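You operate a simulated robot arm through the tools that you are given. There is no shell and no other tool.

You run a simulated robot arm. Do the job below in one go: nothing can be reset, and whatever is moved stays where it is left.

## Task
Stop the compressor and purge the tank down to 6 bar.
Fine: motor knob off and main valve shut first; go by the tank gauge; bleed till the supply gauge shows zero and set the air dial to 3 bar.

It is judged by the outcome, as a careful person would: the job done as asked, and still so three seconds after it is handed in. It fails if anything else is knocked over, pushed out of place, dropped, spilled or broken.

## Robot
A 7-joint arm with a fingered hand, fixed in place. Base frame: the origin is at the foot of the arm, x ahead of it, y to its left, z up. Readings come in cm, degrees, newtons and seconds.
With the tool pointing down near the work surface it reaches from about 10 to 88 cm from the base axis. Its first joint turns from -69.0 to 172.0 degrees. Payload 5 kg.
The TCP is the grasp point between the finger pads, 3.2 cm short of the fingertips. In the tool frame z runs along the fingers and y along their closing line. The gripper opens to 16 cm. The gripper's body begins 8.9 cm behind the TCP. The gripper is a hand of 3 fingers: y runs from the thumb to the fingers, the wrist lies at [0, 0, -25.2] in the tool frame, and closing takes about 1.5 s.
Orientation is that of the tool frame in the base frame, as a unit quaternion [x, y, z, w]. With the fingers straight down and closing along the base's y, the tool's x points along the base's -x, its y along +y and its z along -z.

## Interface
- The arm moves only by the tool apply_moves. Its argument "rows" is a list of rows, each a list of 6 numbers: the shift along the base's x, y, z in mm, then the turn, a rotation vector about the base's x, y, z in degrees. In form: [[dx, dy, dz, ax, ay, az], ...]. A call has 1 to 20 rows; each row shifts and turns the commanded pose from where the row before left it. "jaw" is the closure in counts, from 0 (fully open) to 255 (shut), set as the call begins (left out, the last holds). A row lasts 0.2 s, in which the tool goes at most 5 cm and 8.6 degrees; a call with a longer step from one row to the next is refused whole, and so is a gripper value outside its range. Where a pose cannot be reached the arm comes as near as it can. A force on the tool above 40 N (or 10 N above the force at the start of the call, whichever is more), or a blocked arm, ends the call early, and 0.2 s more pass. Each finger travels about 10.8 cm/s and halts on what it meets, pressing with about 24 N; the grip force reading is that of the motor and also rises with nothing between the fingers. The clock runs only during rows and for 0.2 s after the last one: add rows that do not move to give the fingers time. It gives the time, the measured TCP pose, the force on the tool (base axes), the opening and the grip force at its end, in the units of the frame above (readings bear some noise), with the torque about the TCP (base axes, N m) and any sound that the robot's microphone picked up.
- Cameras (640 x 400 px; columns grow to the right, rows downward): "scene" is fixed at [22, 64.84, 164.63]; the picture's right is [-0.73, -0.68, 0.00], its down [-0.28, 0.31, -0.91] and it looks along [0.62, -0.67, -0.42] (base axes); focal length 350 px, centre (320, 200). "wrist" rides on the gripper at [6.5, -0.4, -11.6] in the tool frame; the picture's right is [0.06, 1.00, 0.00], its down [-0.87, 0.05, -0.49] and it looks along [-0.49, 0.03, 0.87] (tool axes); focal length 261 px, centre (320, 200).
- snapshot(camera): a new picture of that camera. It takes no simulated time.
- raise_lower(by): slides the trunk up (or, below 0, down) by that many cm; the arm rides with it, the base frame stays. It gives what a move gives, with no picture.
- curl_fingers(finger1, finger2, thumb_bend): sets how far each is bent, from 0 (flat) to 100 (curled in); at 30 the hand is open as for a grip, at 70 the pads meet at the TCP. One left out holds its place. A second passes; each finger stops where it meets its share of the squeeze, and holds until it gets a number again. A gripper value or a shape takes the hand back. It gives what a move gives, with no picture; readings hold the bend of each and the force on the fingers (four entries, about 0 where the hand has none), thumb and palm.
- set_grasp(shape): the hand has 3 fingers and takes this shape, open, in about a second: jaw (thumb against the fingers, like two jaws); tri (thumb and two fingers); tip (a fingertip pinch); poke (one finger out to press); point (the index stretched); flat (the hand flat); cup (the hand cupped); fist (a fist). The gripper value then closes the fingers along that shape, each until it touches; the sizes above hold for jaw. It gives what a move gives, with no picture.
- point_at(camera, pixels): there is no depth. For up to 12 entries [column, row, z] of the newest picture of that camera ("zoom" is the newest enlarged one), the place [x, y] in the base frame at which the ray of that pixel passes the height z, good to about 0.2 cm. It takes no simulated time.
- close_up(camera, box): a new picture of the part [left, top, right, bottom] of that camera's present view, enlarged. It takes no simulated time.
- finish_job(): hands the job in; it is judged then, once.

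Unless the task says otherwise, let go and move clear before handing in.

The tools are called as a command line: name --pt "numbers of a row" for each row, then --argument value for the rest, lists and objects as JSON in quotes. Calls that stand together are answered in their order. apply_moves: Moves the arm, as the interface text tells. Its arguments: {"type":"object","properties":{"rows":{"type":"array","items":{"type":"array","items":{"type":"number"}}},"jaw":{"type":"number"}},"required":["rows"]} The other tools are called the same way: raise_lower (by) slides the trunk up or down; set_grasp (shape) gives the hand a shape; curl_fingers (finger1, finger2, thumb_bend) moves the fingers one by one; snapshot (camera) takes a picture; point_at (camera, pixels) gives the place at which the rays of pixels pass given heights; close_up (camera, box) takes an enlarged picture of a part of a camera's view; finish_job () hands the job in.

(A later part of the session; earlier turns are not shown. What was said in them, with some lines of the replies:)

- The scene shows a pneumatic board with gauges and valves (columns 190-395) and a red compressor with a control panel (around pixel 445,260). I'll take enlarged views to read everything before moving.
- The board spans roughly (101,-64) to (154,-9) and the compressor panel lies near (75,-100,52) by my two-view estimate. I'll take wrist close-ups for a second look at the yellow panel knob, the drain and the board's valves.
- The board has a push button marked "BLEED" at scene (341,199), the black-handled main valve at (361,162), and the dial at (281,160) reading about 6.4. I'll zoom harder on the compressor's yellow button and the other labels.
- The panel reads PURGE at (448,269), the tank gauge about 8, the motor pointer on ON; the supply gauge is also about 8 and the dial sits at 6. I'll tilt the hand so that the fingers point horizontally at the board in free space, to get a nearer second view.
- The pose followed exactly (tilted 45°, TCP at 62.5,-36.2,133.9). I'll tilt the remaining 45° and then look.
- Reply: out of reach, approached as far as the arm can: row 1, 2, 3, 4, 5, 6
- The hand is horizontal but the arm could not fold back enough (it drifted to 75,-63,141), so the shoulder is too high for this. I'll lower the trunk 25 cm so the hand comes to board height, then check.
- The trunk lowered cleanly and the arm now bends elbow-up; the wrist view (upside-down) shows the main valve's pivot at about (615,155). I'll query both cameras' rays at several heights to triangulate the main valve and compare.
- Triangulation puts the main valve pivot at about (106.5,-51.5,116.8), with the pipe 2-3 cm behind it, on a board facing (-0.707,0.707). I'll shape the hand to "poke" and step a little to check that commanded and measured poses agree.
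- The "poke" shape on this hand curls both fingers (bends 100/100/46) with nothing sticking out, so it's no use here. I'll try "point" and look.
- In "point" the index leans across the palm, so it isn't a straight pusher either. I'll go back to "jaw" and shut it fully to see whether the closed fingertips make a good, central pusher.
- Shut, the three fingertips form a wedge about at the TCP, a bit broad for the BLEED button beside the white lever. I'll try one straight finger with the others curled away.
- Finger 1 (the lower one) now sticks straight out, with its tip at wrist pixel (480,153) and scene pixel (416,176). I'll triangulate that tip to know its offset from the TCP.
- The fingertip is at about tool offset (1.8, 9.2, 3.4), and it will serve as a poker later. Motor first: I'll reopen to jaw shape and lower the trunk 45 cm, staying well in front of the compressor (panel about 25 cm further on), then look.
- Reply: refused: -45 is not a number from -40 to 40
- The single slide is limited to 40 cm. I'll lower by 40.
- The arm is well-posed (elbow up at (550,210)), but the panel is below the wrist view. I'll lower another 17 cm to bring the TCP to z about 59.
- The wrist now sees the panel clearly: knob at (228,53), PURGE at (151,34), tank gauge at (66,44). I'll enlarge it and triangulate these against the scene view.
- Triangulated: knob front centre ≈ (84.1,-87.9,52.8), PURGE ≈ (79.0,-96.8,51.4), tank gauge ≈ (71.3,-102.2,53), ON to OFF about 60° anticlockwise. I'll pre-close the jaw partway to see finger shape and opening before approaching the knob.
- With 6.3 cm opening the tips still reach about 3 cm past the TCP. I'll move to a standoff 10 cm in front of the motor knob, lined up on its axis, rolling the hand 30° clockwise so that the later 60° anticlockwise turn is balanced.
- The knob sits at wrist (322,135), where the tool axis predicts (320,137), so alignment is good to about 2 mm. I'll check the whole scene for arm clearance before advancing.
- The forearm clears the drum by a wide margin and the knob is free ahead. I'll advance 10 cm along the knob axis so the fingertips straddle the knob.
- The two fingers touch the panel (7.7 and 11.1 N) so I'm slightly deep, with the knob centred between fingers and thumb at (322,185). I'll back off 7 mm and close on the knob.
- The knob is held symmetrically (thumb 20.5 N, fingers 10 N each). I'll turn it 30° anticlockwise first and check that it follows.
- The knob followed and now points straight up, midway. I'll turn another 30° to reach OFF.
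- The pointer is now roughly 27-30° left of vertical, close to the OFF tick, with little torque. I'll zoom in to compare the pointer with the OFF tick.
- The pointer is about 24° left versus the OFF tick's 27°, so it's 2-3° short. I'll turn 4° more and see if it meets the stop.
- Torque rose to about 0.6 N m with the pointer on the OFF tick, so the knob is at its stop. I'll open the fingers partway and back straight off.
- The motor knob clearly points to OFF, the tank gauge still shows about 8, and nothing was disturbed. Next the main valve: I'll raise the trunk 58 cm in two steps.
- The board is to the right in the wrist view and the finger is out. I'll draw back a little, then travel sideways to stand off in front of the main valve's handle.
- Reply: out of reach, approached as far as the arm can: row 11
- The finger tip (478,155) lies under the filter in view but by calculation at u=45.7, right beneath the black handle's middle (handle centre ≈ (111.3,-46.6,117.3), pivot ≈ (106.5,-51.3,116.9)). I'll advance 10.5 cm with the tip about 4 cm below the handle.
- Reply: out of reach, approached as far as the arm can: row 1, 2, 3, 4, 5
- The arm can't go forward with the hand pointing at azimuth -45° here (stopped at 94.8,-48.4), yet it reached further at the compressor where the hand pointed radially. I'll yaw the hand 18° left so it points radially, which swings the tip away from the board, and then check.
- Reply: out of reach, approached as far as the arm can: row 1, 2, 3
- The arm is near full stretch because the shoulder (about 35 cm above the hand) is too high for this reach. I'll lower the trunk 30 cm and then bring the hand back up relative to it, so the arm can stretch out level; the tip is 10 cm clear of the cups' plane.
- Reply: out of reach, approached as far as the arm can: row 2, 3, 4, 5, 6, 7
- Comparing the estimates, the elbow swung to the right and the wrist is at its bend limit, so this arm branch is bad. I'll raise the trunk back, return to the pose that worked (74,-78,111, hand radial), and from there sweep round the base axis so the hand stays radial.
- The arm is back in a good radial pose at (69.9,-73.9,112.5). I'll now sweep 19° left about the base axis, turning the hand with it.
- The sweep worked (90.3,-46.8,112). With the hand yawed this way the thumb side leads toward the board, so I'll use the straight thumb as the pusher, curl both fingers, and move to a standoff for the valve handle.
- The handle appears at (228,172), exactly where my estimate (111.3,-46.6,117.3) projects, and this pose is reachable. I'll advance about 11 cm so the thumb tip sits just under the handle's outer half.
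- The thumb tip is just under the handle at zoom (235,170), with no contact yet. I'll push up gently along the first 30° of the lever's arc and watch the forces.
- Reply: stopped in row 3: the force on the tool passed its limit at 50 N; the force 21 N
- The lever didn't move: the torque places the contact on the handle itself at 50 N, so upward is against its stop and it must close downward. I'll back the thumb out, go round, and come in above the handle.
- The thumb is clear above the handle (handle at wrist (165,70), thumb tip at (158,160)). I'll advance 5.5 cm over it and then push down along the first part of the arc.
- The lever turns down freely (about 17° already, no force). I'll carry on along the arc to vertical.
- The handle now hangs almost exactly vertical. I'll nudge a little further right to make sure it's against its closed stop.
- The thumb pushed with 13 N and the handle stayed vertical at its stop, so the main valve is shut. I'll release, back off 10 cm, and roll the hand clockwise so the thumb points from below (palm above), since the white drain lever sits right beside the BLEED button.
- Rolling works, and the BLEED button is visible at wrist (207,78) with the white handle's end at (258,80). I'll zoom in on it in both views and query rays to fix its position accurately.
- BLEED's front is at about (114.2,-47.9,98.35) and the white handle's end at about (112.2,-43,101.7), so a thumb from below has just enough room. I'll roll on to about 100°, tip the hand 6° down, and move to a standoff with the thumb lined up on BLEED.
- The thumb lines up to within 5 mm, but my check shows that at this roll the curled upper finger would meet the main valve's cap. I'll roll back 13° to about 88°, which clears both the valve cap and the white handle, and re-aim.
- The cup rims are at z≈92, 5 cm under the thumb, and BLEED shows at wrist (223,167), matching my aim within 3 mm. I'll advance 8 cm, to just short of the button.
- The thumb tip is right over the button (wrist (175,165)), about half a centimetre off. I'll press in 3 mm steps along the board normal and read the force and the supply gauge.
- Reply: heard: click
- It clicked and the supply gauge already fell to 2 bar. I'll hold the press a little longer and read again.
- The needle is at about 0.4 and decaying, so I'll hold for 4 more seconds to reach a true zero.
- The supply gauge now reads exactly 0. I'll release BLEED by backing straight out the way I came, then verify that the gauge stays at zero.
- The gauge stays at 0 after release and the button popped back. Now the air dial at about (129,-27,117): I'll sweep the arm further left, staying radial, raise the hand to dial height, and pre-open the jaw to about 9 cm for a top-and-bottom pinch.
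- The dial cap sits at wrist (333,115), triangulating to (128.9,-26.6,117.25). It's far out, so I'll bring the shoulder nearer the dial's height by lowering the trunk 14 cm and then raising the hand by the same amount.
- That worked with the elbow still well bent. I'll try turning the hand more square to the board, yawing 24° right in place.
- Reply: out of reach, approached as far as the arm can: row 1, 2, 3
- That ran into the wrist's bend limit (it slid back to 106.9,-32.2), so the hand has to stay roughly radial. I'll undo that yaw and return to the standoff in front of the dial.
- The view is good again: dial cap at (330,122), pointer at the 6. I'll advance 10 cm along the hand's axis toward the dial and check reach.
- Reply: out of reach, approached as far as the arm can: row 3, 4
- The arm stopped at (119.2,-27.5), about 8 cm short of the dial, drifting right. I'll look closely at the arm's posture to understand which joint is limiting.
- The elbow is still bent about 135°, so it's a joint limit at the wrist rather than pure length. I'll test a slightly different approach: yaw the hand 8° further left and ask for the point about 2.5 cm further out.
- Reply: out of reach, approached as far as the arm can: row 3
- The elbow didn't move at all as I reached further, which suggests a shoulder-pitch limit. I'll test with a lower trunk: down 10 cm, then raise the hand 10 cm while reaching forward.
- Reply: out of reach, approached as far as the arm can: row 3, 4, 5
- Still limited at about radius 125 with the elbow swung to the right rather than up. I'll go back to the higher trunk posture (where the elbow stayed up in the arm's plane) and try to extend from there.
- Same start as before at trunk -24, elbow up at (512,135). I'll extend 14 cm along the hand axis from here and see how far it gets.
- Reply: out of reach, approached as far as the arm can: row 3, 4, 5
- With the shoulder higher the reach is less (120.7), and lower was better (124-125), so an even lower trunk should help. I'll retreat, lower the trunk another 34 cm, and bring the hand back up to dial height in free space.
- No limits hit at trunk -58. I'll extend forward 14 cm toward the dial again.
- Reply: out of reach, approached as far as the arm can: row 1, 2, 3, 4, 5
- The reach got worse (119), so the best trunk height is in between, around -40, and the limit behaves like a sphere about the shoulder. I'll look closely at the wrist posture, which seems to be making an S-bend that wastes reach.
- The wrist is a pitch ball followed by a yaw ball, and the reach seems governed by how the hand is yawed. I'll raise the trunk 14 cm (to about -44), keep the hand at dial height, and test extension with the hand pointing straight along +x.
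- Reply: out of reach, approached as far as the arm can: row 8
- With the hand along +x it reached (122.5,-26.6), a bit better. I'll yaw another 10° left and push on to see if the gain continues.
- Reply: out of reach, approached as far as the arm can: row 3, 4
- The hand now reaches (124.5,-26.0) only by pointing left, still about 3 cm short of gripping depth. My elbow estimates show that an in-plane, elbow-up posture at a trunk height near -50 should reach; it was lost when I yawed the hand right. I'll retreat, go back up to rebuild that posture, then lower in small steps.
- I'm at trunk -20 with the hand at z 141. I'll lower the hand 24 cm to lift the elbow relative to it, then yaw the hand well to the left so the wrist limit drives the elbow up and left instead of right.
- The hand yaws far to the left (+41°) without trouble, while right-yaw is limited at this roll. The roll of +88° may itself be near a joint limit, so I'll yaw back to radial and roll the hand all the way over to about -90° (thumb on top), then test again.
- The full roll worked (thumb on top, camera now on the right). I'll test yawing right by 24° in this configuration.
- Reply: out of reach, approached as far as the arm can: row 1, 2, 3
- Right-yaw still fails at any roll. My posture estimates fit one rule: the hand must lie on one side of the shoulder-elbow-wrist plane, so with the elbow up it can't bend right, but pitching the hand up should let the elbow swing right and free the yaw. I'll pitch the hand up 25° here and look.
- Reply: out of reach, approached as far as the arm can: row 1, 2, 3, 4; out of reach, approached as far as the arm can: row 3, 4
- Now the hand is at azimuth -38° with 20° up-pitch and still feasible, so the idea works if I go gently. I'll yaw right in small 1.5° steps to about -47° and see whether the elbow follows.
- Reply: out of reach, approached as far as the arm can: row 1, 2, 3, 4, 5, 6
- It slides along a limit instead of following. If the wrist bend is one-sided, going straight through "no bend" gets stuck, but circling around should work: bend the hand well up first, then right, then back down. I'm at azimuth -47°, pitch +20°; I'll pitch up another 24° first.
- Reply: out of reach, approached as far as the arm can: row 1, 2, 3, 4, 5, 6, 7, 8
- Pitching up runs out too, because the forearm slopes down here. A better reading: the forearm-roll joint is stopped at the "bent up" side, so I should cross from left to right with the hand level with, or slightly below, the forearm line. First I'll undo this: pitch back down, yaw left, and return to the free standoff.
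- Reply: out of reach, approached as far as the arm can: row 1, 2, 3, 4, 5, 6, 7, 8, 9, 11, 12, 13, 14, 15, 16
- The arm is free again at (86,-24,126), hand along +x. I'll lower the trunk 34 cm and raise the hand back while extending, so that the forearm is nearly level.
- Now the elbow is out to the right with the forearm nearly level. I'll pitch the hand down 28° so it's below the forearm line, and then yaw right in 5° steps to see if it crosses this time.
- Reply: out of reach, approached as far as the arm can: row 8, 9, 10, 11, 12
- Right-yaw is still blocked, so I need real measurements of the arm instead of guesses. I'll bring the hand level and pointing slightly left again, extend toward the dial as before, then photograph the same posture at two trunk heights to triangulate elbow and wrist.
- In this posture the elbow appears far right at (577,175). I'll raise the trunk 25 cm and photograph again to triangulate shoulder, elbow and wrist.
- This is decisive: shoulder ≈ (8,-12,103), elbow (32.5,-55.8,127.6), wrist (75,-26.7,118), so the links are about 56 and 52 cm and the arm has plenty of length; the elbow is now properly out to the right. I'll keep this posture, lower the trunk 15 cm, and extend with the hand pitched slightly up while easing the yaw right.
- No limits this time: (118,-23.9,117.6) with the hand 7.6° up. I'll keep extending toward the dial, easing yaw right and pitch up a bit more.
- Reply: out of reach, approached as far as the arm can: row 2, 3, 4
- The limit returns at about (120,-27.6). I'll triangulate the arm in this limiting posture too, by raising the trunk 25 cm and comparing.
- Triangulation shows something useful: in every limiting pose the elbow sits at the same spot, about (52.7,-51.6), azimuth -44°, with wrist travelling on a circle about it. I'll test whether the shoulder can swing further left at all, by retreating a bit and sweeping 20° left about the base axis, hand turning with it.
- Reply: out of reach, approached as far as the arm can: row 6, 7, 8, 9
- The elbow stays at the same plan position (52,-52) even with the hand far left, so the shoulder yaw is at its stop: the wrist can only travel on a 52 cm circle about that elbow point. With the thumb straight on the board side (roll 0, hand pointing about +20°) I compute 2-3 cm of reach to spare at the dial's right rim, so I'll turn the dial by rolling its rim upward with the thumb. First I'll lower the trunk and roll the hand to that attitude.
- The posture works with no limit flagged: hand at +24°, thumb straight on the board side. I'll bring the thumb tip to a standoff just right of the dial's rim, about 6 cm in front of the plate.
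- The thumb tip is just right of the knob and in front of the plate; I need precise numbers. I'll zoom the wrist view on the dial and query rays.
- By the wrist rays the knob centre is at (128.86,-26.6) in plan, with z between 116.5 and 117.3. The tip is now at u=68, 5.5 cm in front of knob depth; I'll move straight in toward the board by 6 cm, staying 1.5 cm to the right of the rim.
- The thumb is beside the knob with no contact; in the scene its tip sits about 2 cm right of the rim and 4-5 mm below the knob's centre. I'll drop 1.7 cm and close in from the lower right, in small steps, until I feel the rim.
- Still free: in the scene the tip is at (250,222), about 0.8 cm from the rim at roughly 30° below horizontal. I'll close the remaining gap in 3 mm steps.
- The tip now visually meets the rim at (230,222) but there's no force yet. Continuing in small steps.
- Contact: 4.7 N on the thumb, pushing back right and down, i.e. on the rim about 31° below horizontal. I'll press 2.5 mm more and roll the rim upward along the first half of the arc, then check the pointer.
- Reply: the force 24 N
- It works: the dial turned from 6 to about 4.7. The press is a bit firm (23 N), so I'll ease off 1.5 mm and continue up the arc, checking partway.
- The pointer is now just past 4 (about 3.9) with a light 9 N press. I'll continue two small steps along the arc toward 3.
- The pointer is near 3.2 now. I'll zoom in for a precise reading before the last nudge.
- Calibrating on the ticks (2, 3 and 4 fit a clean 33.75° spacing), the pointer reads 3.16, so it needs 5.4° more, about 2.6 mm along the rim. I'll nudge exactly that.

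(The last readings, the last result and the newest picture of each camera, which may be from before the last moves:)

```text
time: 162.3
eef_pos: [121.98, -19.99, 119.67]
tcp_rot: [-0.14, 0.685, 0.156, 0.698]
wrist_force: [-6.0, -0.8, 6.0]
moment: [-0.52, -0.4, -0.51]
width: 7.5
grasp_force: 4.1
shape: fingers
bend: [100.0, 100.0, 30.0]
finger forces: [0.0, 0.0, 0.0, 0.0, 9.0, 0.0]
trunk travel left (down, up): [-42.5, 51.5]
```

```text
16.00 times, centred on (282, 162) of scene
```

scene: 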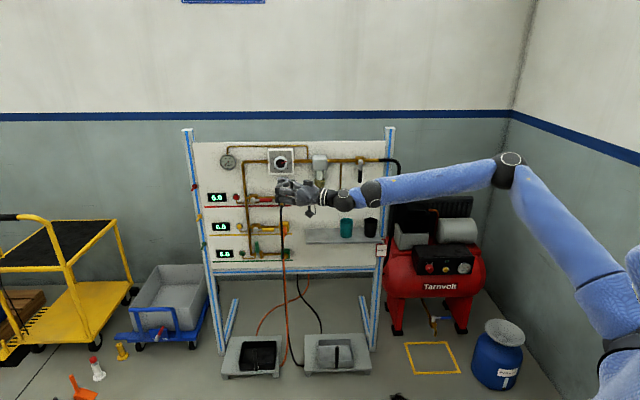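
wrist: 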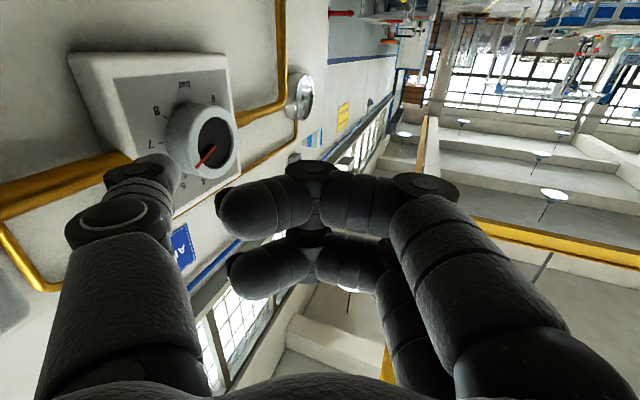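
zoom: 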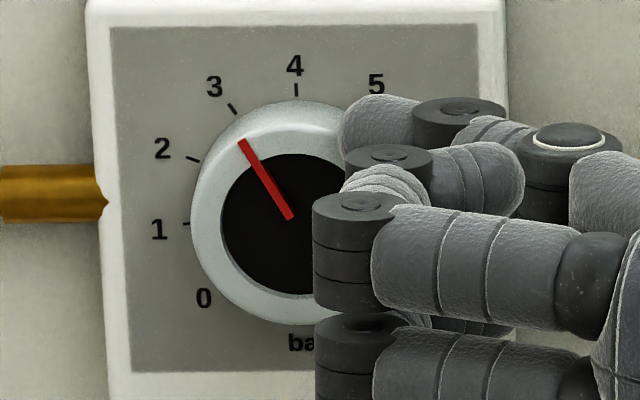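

The pointer now reads 3.0 (33.5° left of the 4, against 33.75° for the 3 mark). I'll back the thumb off straight along the contact normal (right and up), then out from the board, and re-read.

apply_moves --pt "-1.3 -1.3 1.8 0 0 0" --pt "-2.5 -2.5 3.4 0 0 0" --pt "-5 -5 5 0 0 0" --pt "-10 -3 5 0 0 0" --pt "-20 10 0 0 0 0" --pt "-25 20 0 0 0 0" --pt "-25 20 0 0 0 0"

close_up --camera "scene" --box '[268, 150, 296, 174]'

close_up --camera "scene" --box '[180, 120, 400, 270]'

```text
time: 163.9
eef_pos: [113.2, -16.13, 121.16]
tcp_rot: [-0.139, 0.685, 0.156, 0.698]
wrist_force: [-0.3, -0.8, -0.5]
moment: [0.0, 0.01, -0.03]
width: 7.42
grasp_force: 0.0
shape: fingers
bend: [100.0, 100.0, 30.0]
finger forces: [0.0, 0.0, 0.0, 0.1, 0.0, 0.0]
trunk travel left (down, up): [-42.5, 51.5]
```

```text
16.00 times, centred on (282, 162) of scene
```

zoom: 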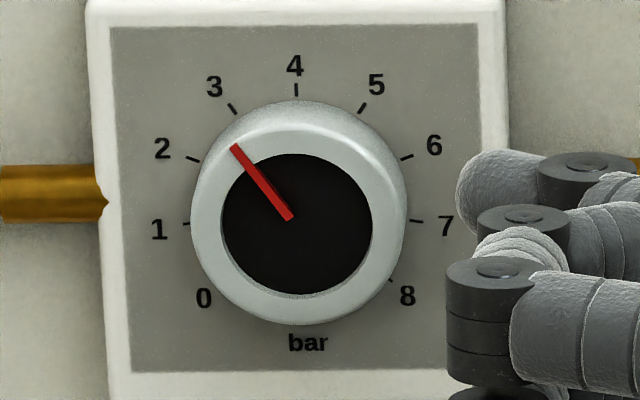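

```text
2.67 times, centred on (290, 195) of scene
```

zoom: 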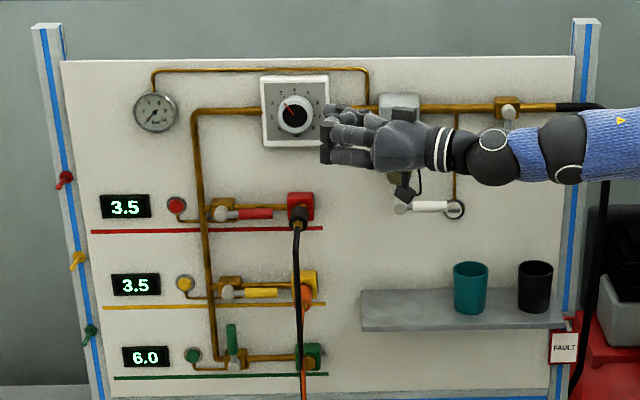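

The release dragged the dial slightly past: it now reads about 2.83. The red and yellow displays have dropped to 3.5 and may be settling to the dial's setting, which would be a precise readout; I'll wait a second and read again.

apply_moves --pt "0 0 0 0 0 0" --pt "0 0 0 0 0 0" --pt "0 0 0 0 0 0" --pt "0 0 0 0 0 0" --pt "0 0 0 0 0 0" --pt "0 0 0 0 0 0" --pt "0 0 0 0 0 0" --pt "0 0 0 0 0 0" --pt "0 0 0 0 0 0" --pt "0 0 0 0 0 0"

close_up --camera "scene" --box '[200, 140, 300, 265]'

close_up --camera "scene" --box '[268, 150, 296, 174]'

```text
time: 166.1
eef_pos: [113.14, -16.13, 121.06]
tcp_rot: [-0.139, 0.685, 0.157, 0.698]
wrist_force: [0.5, 0.4, 1.2]
moment: [0.0, -0.02, 0.0]
width: 7.42
grasp_force: 0.0
shape: fingers
bend: [100.0, 100.0, 30.0]
finger forces: [0.0, 0.1, 0.0, 0.0, 0.1, 0.0]
trunk travel left (down, up): [-42.5, 51.5]
```

```text
3.20 times, centred on (250, 202) of scene
```

zoom: 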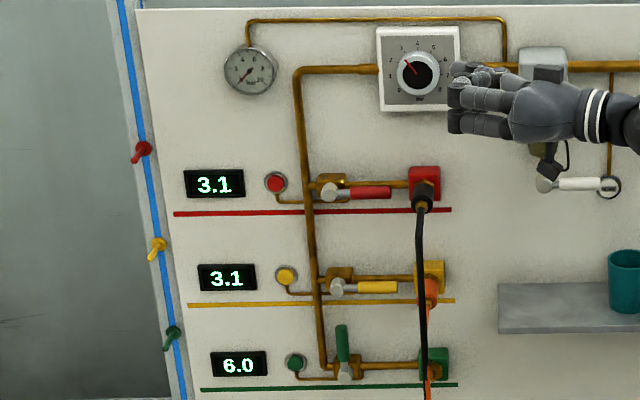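

```text
16.00 times, centred on (282, 162) of scene
```

zoom: 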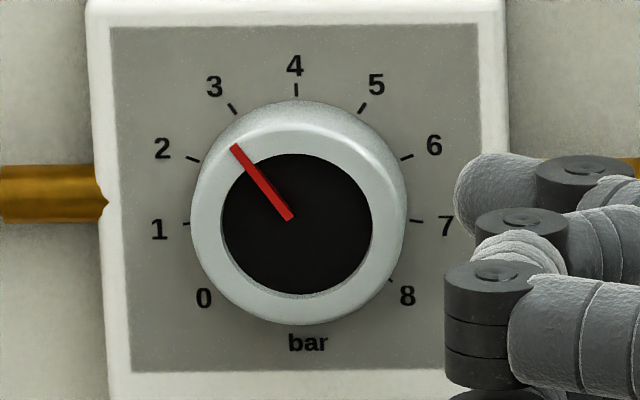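

The lines are relieving toward the dial's setting (3.1 and falling). I'll wait a few more seconds for the final value.

apply_moves --pt "0 0 0 0 0 0" --pt "0 0 0 0 0 0" --pt "0 0 0 0 0 0" --pt "0 0 0 0 0 0" --pt "0 0 0 0 0 0" --pt "0 0 0 0 0 0" --pt "0 0 0 0 0 0" --pt "0 0 0 0 0 0" --pt "0 0 0 0 0 0" --pt "0 0 0 0 0 0" --pt "0 0 0 0 0 0" --pt "0 0 0 0 0 0" --pt "0 0 0 0 0 0" --pt "0 0 0 0 0 0" --pt "0 0 0 0 0 0"

close_up --camera "scene" --box '[200, 140, 300, 265]'

close_up --camera "wrist" --box '[0, 20, 240, 180]'

```text
time: 169.3
eef_pos: [113.24, -16.12, 121.03]
tcp_rot: [-0.139, 0.685, 0.157, 0.698]
wrist_force: [-0.5, -0.1, 0.5]
moment: [-0.01, -0.02, 0.0]
width: 7.46
grasp_force: 0.0
shape: fingers
bend: [100.0, 100.0, 30.0]
finger forces: [0.0, 0.1, 0.1, 0.0, 0.0, 0.0]
trunk travel left (down, up): [-42.5, 51.5]
```

```text
3.20 times, centred on (250, 202) of scene
```

zoom: 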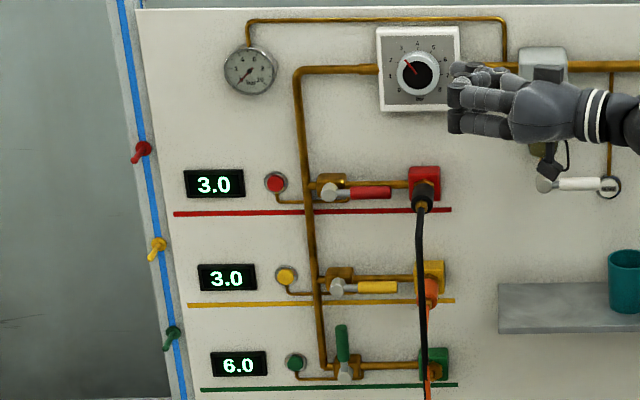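

```text
2.50 times, centred on (120, 100) of wrist
```

zoom: 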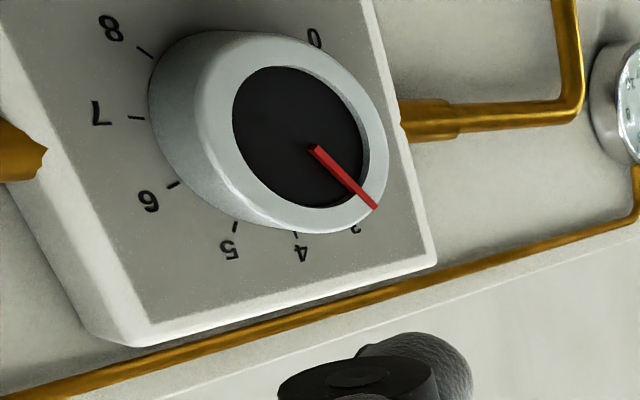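

The displays show 3.0 now. I'll give it 4 more seconds to see whether it settles there or keeps dropping.

apply_moves --pt "0 0 0 0 0 0" --pt "0 0 0 0 0 0" --pt "0 0 0 0 0 0" --pt "0 0 0 0 0 0" --pt "0 0 0 0 0 0" --pt "0 0 0 0 0 0" --pt "0 0 0 0 0 0" --pt "0 0 0 0 0 0" --pt "0 0 0 0 0 0" --pt "0 0 0 0 0 0" --pt "0 0 0 0 0 0" --pt "0 0 0 0 0 0" --pt "0 0 0 0 0 0" --pt "0 0 0 0 0 0" --pt "0 0 0 0 0 0" --pt "0 0 0 0 0 0" --pt "0 0 0 0 0 0" --pt "0 0 0 0 0 0" --pt "0 0 0 0 0 0" --pt "0 0 0 0 0 0"

close_up --camera "scene" --box '[200, 185, 260, 240]'

close_up --camera "scene" --box '[210, 145, 245, 175]'

```text
time: 173.5
eef_pos: [113.21, -16.05, 121.06]
tcp_rot: [-0.14, 0.686, 0.156, 0.697]
wrist_force: [-0.1, 0.1, -0.4]
moment: [0.03, 0.03, -0.02]
width: 7.41
grasp_force: 0.1
shape: fingers
bend: [100.0, 100.0, 30.0]
finger forces: [0.1, 0.0, 0.1, 0.1, 0.0, 0.1]
trunk travel left (down, up): [-42.5, 51.5]
```

```text
7.27 times, centred on (230, 212) of scene
```

zoom: 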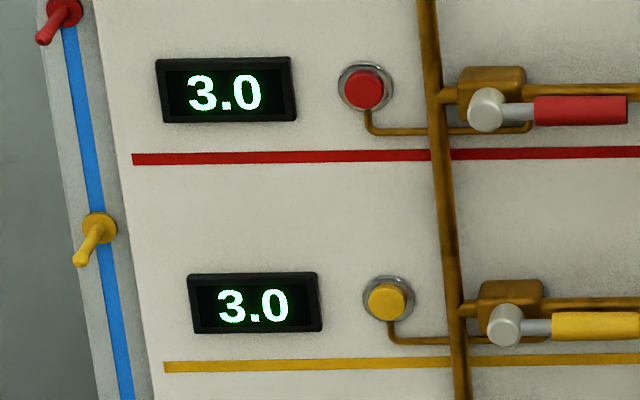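

```text
13.33 times, centred on (228, 160) of scene
```

zoom: 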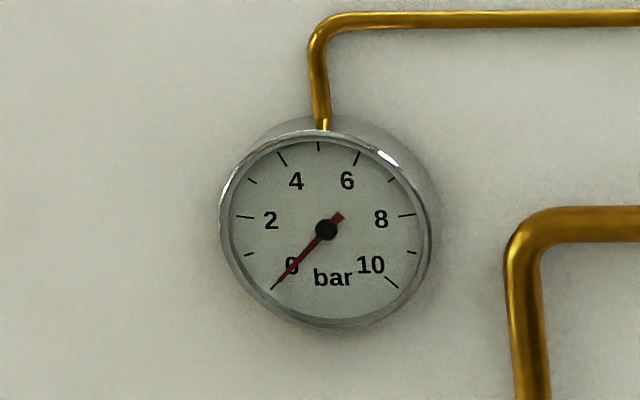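

The displays have stayed at 3.0 for several seconds and the supply gauge remains at 0, so the dial setting is right. Next, the tank purge: I'll sweep the arm back right, away from the board, turning the hand to face the compressor.

apply_moves --pt "-30 -37 0 0 0 -3.85" --pt "-30 -38 0 0 0 -3.85" --pt "-30 -33 0 0 0 -3.85" --pt "-32 -32 0 0 0 -3.85" --pt "-33 -32 0 0 0 -3.85" --pt "-33 -27 0 0 0 -3.85" --pt "-23.5 -31 0 0 0 -3.85" --pt "-15.5 -35 0 0 0 -3.85" --pt "-16 -33 0 0 0 -3.85" --pt "-18 -32 0 0 0 -3.85" --pt "-19 -33 -15 0 0 -3.85" --pt "-20 -31 -15 0 0 -3.85" --pt "-21 -30 -15 0 0 -3.85" --pt "-23 -31 -15 0 0 -3.85" --pt "-23 -28 -15 0 0 -3.85" --pt "-24 -28 -15 0 0 -3.85" --pt "-27 -28 -15 0 0 -3.85" --pt "-26 -25 -15 0 0 -3.85"

snapshot --camera "scene"

close_up --camera "scene" --box '[180, 120, 400, 270]'

```text
time: 177.3
eef_pos: [68.88, -72.89, 108.91]
tcp_rot: [0.277, 0.643, -0.268, 0.662]
wrist_force: [-0.3, -1.4, -3.7]
moment: [-0.3, -0.28, 0.04]
width: 7.41
grasp_force: 0.1
shape: fingers
bend: [100.0, 100.0, 30.0]
finger forces: [0.0, 0.1, 0.0, 0.0, 0.1, 0.0]
trunk travel left (down, up): [-42.5, 51.5]
```

```text
taken
```

scene: 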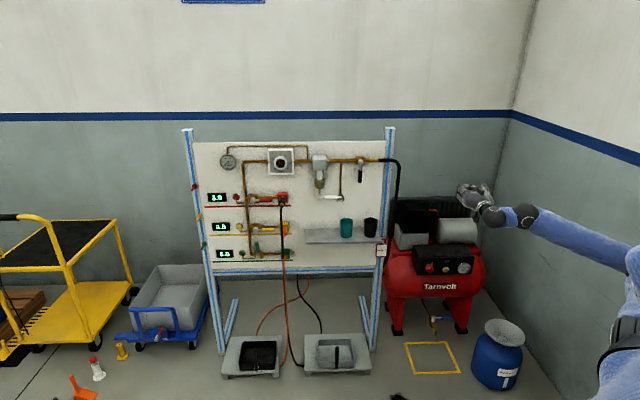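

```text
2.67 times, centred on (290, 195) of scene
```

zoom: 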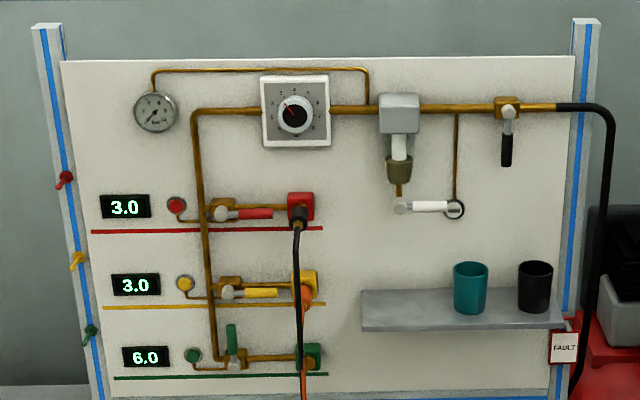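

Everything on the board looks right: main valve shut, supply 0, lines 3.0. The wrist force shows -3.7 N, so I'll check whether that's just motion before going on.

apply_moves --pt "0 0 0 0 0 0" --pt "0 0 0 0 0 0"

close_up --camera "scene" --box '[430, 160, 640, 300]'

snapshot --camera "wrist"

```text
time: 177.9
eef_pos: [68.98, -72.63, 109.13]
tcp_rot: [0.275, 0.643, -0.269, 0.662]
wrist_force: [0.5, -0.3, -0.7]
moment: [0.02, 0.01, 0.0]
width: 7.41
grasp_force: 0.0
shape: fingers
bend: [100.0, 100.0, 30.0]
finger forces: [0.1, 0.0, 0.0, 0.1, 0.0, 0.1]
trunk travel left (down, up): [-42.5, 51.5]
```

```text
2.86 times, centred on (535, 230) of scene
```

zoom: 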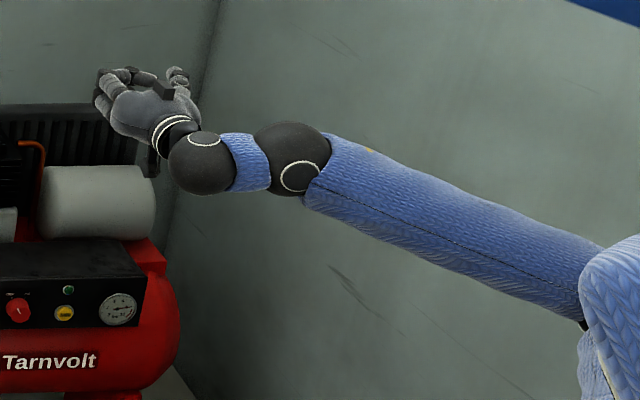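

```text
taken
```

wrist: 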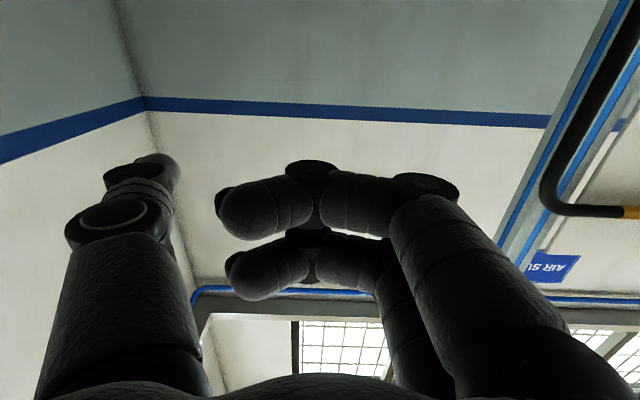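

No contact, it was only motion. I'll lower the trunk 40 cm, then roll the hand 45° (thumb down-right, palm up-left, clear of the motor knob) and move to a standoff 10 cm in front of PURGE.

raise_lower --by -40

apply_moves --pt "8.9 -16.7 -18.3 5.28 -5.33 0.16" --pt "8.9 -16.7 -18.3 5.28 -5.33 0.16" --pt "8.9 -16.7 -18.3 5.28 -5.33 0.16" --pt "8.9 -16.7 -18.3 5.28 -5.33 0.16" --pt "8.9 -16.7 -18.3 5.28 -5.33 0.16" --pt "8.9 -16.7 -18.3 5.28 -5.33 0.16"

snapshot --camera "wrist"

close_up --camera "scene" --box '[400, 230, 500, 310]'

```text
time: 181.7
eef_pos: [68.96, -72.58, 69.01]
tcp_rot: [0.274, 0.644, -0.268, 0.662]
wrist_force: [0.0, 0.4, 0.8]
moment: [0.01, 0.01, 0.04]
width: 7.44
grasp_force: 0.0
shape: fingers
bend: [100.0, 100.0, 30.0]
finger forces: [0.0, 0.1, 0.0, 0.1, 0.0, 0.0]
trunk travel left (down, up): [-2.5, 91.5]
```

```text
time: 183.1
eef_pos: [74.25, -82.67, 58.23]
tcp_rot: [0.5, 0.488, 0.008, 0.716]
wrist_force: [0.6, 0.8, 0.7]
moment: [0.05, 0.09, -0.01]
width: 7.44
grasp_force: 0.0
shape: fingers
bend: [100.0, 100.0, 30.0]
finger forces: [0.1, 0.1, 0.0, 0.2, 0.0, 0.1]
trunk travel left (down, up): [-2.5, 91.5]
```

```text
taken
```

wrist: 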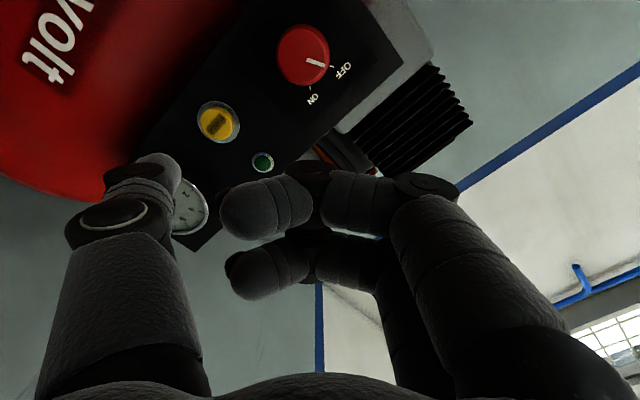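

```text
5.00 times, centred on (450, 270) of scene
```

zoom: 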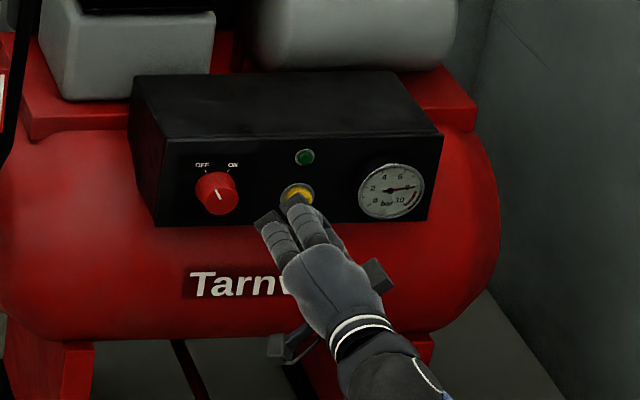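

PURGE at wrist (218,122) triangulates to (79.2,-96.8,51.4), exactly in line with the thumb, and the tank gauge stays visible to the scene camera. I'll advance 9 cm, stopping just short of the button.

apply_moves --pt "16 -16 0 0 0 0" --pt "16 -16 0 0 0 0" --pt "16 -16 0 0 0 0" --pt "14 -14 0 0 0 0"

snapshot --camera "wrist"

close_up --camera "scene" --box '[410, 245, 490, 295]'

```text
time: 184.1
eef_pos: [80.51, -88.77, 58.02]
tcp_rot: [0.499, 0.49, 0.006, 0.715]
wrist_force: [-1.1, 1.8, 0.3]
moment: [0.1, 0.12, -0.12]
width: 7.48
grasp_force: 1.1
shape: fingers
bend: [100.0, 100.0, 30.0]
finger forces: [0.0, 0.1, 0.0, 0.0, 2.1, 0.1]
trunk travel left (down, up): [-2.5, 91.5]
heard: click
```

```text
taken
```

wrist: 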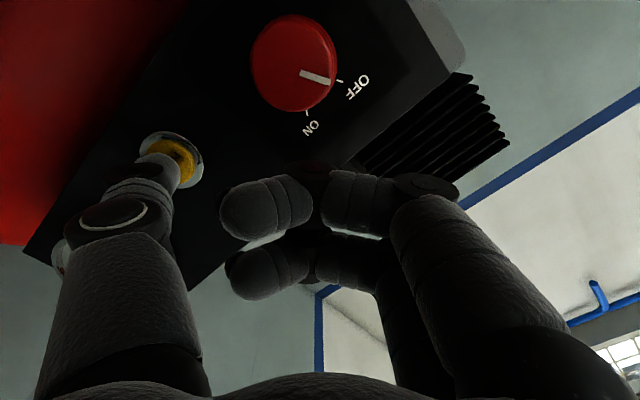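

```text
8.00 times, centred on (450, 270) of scene
```

zoom: 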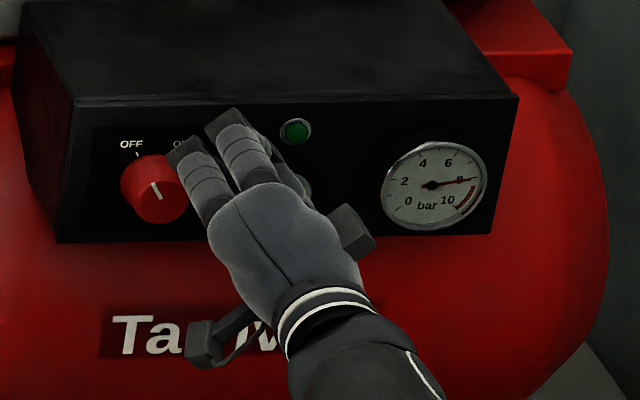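

It clicked already with 2 N on the thumb, so the purge valve may be open now (time is paused between calls). I'll read the tank gauge closely before letting any more time pass.

close_up --camera "scene" --box '[454, 258, 476, 278]'

```text
16.00 times, centred on (465, 268) of scene
```

zoom: 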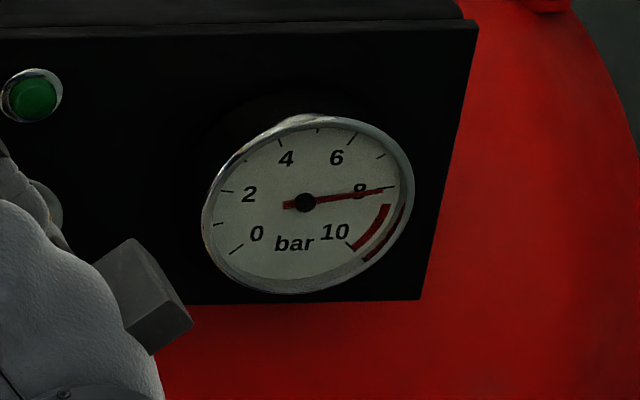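

The tank gauge reads about 7.9. I'll hold for one short step (0.4 s) and read the rate.

apply_moves --pt "0 0 0 0 0 0"

close_up --camera "scene" --box '[454, 258, 476, 278]'

```text
time: 184.5
eef_pos: [80.5, -88.75, 58.06]
tcp_rot: [0.5, 0.489, 0.006, 0.715]
wrist_force: [-1.9, 1.7, 0.4]
moment: [0.02, 0.15, -0.16]
width: 7.42
grasp_force: 1.1
shape: fingers
bend: [100.0, 100.0, 30.0]
finger forces: [0.0, 0.1, 0.0, 0.1, 2.1, 0.0]
trunk travel left (down, up): [-2.5, 91.5]
```

```text
16.00 times, centred on (465, 268) of scene
```

zoom: 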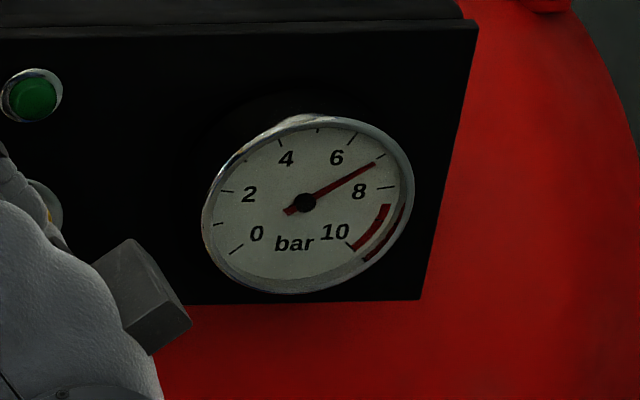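

In 0.4 s it fell from 8.0 to about 7.1 (roughly 2 bar/s), so 6 bar is about half a second away. I'll hold two more steps and then withdraw quickly in the same call, which should stop slightly above 6.

apply_moves --pt "0 0 0 0 0 0" --pt "0 0 0 0 0 0" --pt "-12 12 0 0 0 0"

close_up --camera "scene" --box '[454, 258, 476, 278]'

```text
time: 185.3
eef_pos: [79.39, -87.63, 58.02]
tcp_rot: [0.501, 0.488, 0.006, 0.715]
wrist_force: [0.3, 0.1, 1.1]
moment: [-0.02, -0.01, 0.03]
width: 7.43
grasp_force: 0.0
shape: fingers
bend: [100.0, 100.0, 30.0]
finger forces: [0.0, 0.0, 0.0, 0.1, 0.1, 0.1]
trunk travel left (down, up): [-2.5, 91.5]
```

```text
16.00 times, centred on (465, 268) of scene
```

zoom: 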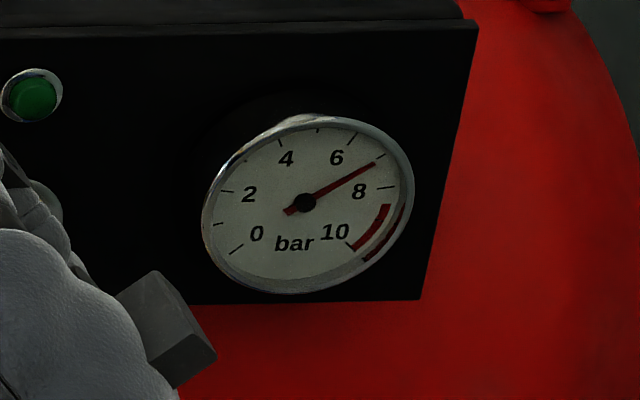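

The gauge stayed at 7.1 while I held, so either each press gives one fixed puff or the light press had slipped off its contact. I'll press again to the same depth with a single short step and see what it does.

apply_moves --pt "12 -12 0 0 0 0"

close_up --camera "scene" --box '[454, 258, 476, 278]'

```text
time: 185.7
eef_pos: [80.46, -88.81, 58.07]
tcp_rot: [0.5, 0.489, 0.005, 0.715]
wrist_force: [-0.1, 2.3, -0.2]
moment: [0.19, 0.06, -0.06]
width: 7.45
grasp_force: 0.9
shape: fingers
bend: [100.0, 100.0, 30.0]
finger forces: [0.1, 0.0, 0.1, 0.0, 1.8, 0.0]
trunk travel left (down, up): [-2.5, 91.5]
heard: click
```

```text
16.00 times, centred on (465, 268) of scene
```

zoom: 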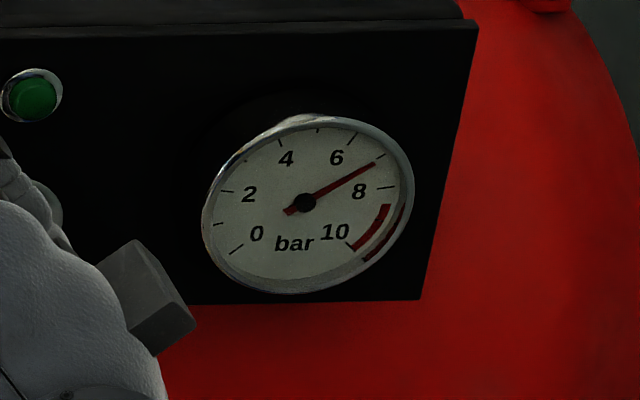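

It clicked again; last time the drop showed up in the following step. I'll hold one more step and read.

apply_moves --pt "0 0 0 0 0 0"

close_up --camera "scene" --box '[454, 258, 476, 278]'

```text
time: 186.1
eef_pos: [80.4, -88.84, 58.0]
tcp_rot: [0.501, 0.489, 0.006, 0.715]
wrist_force: [-1.0, 1.8, -0.3]
moment: [0.12, 0.06, -0.13]
width: 7.46
grasp_force: 1.0
shape: fingers
bend: [100.0, 100.0, 30.0]
finger forces: [0.0, 0.0, 0.0, 0.1, 1.8, 0.0]
trunk travel left (down, up): [-2.5, 91.5]
```

```text
16.00 times, centred on (465, 268) of scene
```

zoom: 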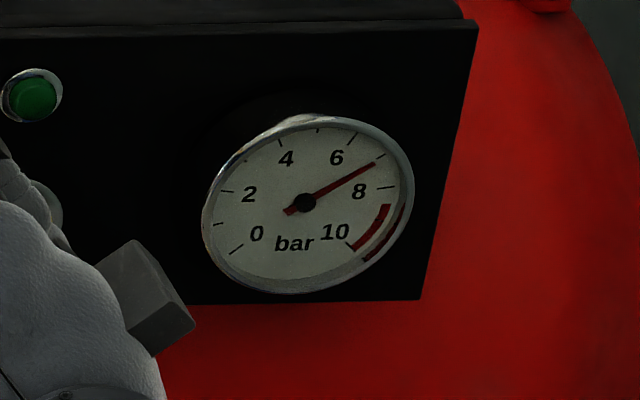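

No further drop this time, so the click is only first contact and the valve needs a deeper press (the first approach was faster and overshot). I'll push 1.4 mm deeper in one step and read.

apply_moves --pt "1 -1 0 0 0 0"

close_up --camera "scene" --box '[454, 258, 476, 278]'

```text
time: 186.5
eef_pos: [80.71, -88.9, 58.07]
tcp_rot: [0.501, 0.489, 0.006, 0.715]
wrist_force: [-3.2, 3.0, 0.3]
moment: [0.2, 0.12, -0.19]
width: 7.46
grasp_force: 2.0
shape: fingers
bend: [100.0, 100.0, 30.0]
finger forces: [0.0, 0.1, 0.1, 0.1, 3.8, 0.1]
trunk travel left (down, up): [-2.5, 91.5]
```

```text
16.00 times, centred on (465, 268) of scene
```

zoom: 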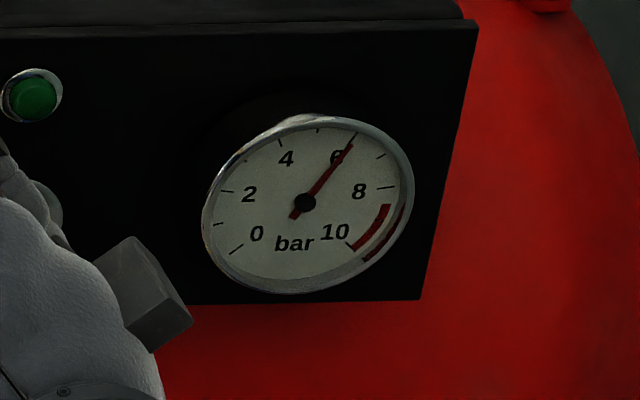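

That did it: the gauge dropped to about 6.05 and the valve is still open. I'll withdraw at top speed right away.

apply_moves --pt "-34 34 0 0 0 0" --pt "-20 20 0 0 0 0"

close_up --camera "scene" --box '[454, 258, 476, 278]'

close_up --camera "scene" --box '[420, 252, 480, 282]'

```text
time: 187.1
eef_pos: [75.13, -83.68, 57.86]
tcp_rot: [0.5, 0.489, 0.007, 0.715]
wrist_force: [0.1, 0.8, 0.2]
moment: [-0.02, 0.05, -0.06]
width: 7.46
grasp_force: 0.0
shape: fingers
bend: [100.0, 100.0, 30.0]
finger forces: [0.0, 0.0, 0.0, 0.0, 0.0, 0.0]
trunk travel left (down, up): [-2.5, 91.5]
```

```text
16.00 times, centred on (465, 268) of scene
```

zoom: 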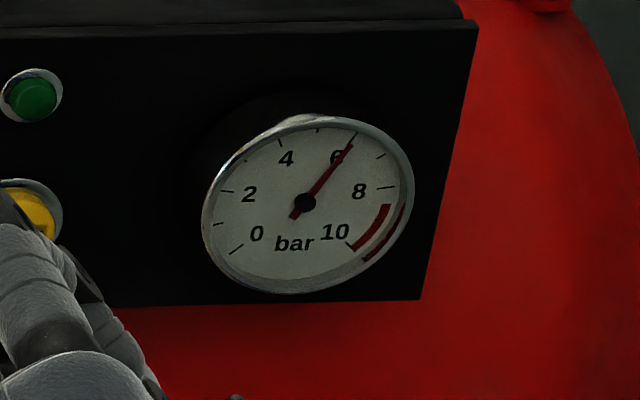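

```text
10.67 times, centred on (450, 267) of scene
```

zoom: 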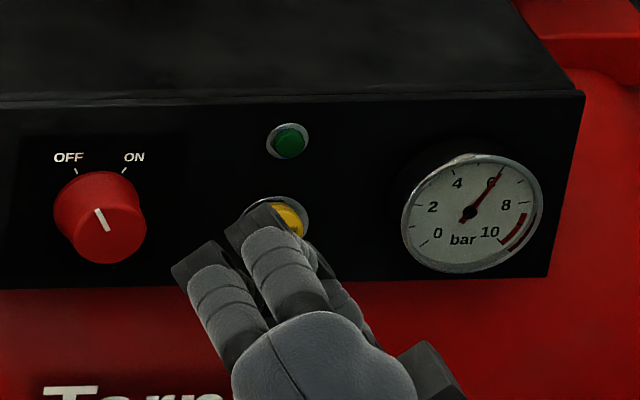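

The tank gauge now sits right on 6 and stays there with the button released and the motor OFF. I'll check the board again: displays, dial and supply gauge.

close_up --camera "scene" --box '[200, 140, 300, 265]'

close_up --camera "scene" --box '[268, 150, 296, 174]'

snapshot --camera "scene"

```text
3.20 times, centred on (250, 202) of scene
```

zoom: 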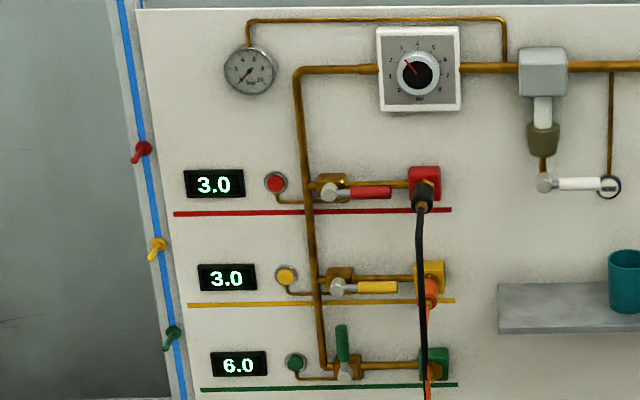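

```text
16.00 times, centred on (282, 162) of scene
```

zoom: 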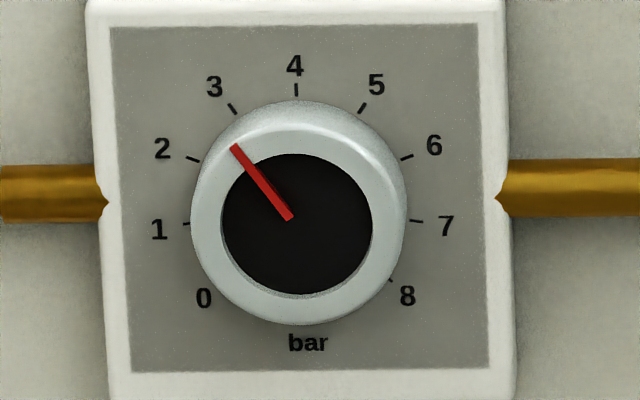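

```text
taken
```

scene: 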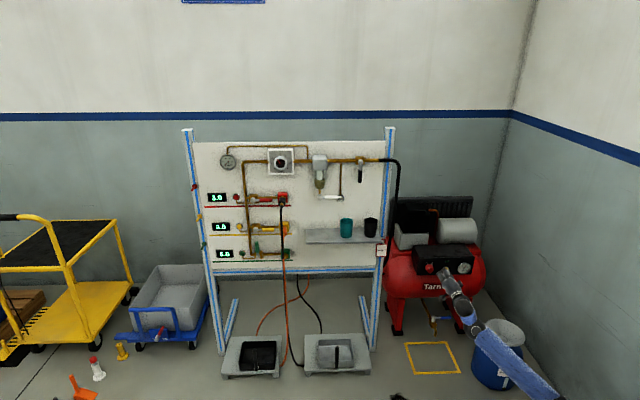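

The displays hold at 3.0 and the supply gauge at 0 after 20 s; correcting the pointer view with the tick marks (and with the known 6.0 start) puts the dial at about 2.95-3.0. All that's left is to move clear: I'll draw back from the compressor and raise the trunk.

apply_moves --pt "-20 20 0 0 0 0" --pt "-20 20 5 0 0 0" --pt "-15 15 10 0 0 0"

raise_lower --by 35

snapshot --camera "scene"

close_up --camera "scene" --box '[420, 252, 480, 282]'

close_up --camera "scene" --box '[180, 120, 400, 270]'

close_up --camera "scene" --box '[370, 180, 530, 400]'

```text
time: 187.9
eef_pos: [69.56, -78.24, 59.37]
tcp_rot: [0.5, 0.489, 0.005, 0.715]
wrist_force: [0.8, 0.0, 0.4]
moment: [-0.04, 0.0, -0.01]
width: 7.45
grasp_force: 0.0
shape: fingers
bend: [100.0, 100.0, 30.0]
finger forces: [0.0, 0.0, 0.1, 0.0, 0.0, 0.1]
trunk travel left (down, up): [-2.5, 91.5]
```

```text
time: 191.3
eef_pos: [69.72, -78.13, 94.41]
tcp_rot: [0.501, 0.488, 0.006, 0.715]
wrist_force: [0.2, -0.2, -0.7]
moment: [-0.01, -0.02, 0.0]
width: 7.4
grasp_force: 0.0
shape: fingers
bend: [100.0, 100.0, 30.0]
finger forces: [0.0, 0.0, 0.0, 0.0, 0.0, 0.0]
trunk travel left (down, up): [-37.5, 56.5]
```

```text
taken
```

scene: 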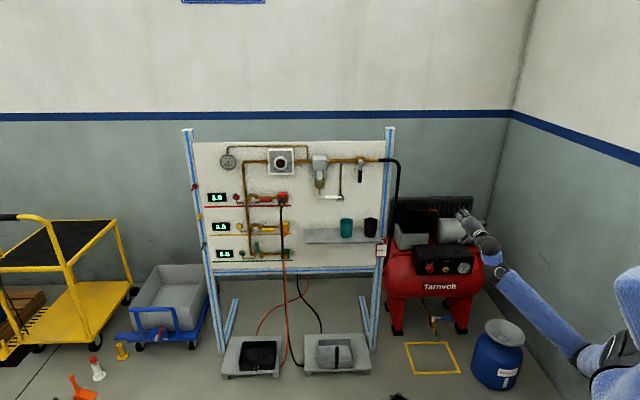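

```text
10.67 times, centred on (450, 267) of scene
```

zoom: 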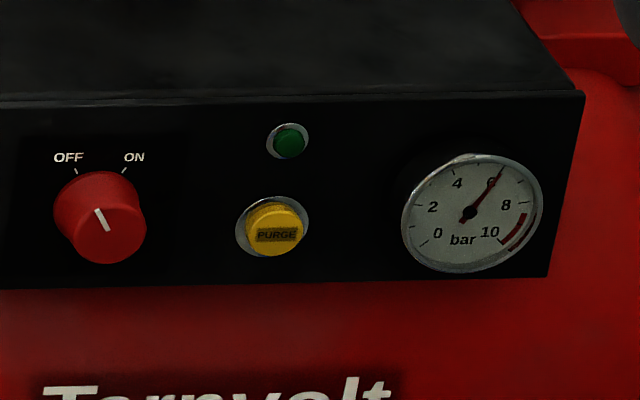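

```text
2.67 times, centred on (290, 195) of scene
```

zoom: 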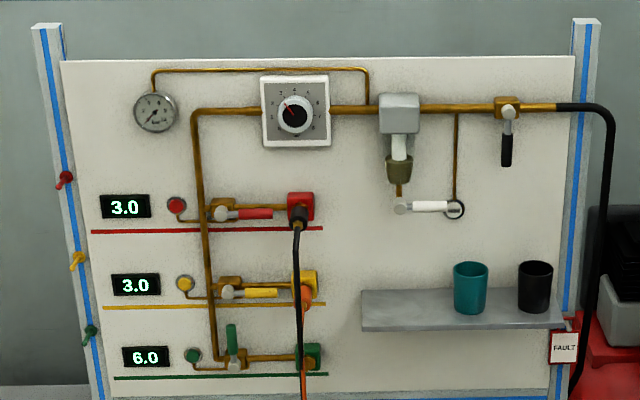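

```text
1.82 times, centred on (450, 290) of scene
```

zoom: 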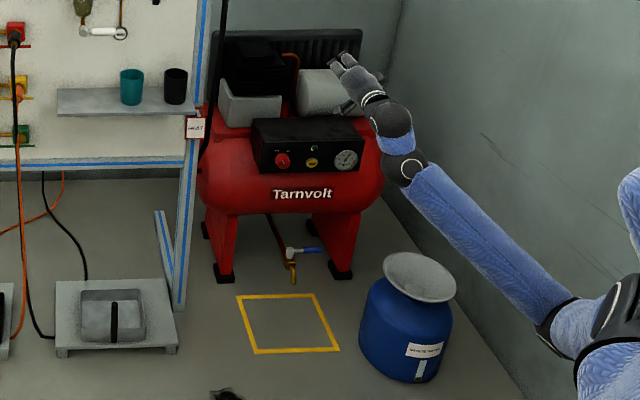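

Final check: the motor knob is on OFF, the main valve handle hangs vertical (shut), and the tank gauge is on 6. The supply gauge reads 0, and the dial is on 3 with the lines showing 3.0. Cups, tag, drum and the other valves are untouched, and the hand is clear, so I'm handing the job in.

finish_job

```text
The job is handed in.
```

The compressor is stopped and the tank is purged to 6 bar. I've handed the job in, but no verdict came back.

| Item | State at hand-in |
|---|---|
| Motor knob | OFF |
| Main valve | Shut, handle against its closed stop |
| Tank gauge | About 6.0 bar (purged from 8) |
| Supply gauge | 0, holding since the bleed |
| Air dial | About 2.95 to 3.0 bar; red and yellow lines steady at 3.0 |

- **Order:** I shut off the motor and the main valve first, as you asked. After that I bled the supply and set the dial before purging the tank, because I was already at the board.
- **Air dial:** The hand couldn't grip it squarely at that reach, so I turned it by pushing the rim with the thumb. It slipped slightly as I let go. The 2.95 to 3.0 reading comes from correcting the camera's view of the pointer, which looks a little below the 3 mark uncorrected.
- **Main valve:** I first pushed the lever the wrong way, with up to 50 N against its open stop, before closing it downward. I saw no damage or leak.

In the last pictures the cups, tag, drum, white drain lever and line valves are where they started. The green line still shows 6.0, and its valve was already shut.
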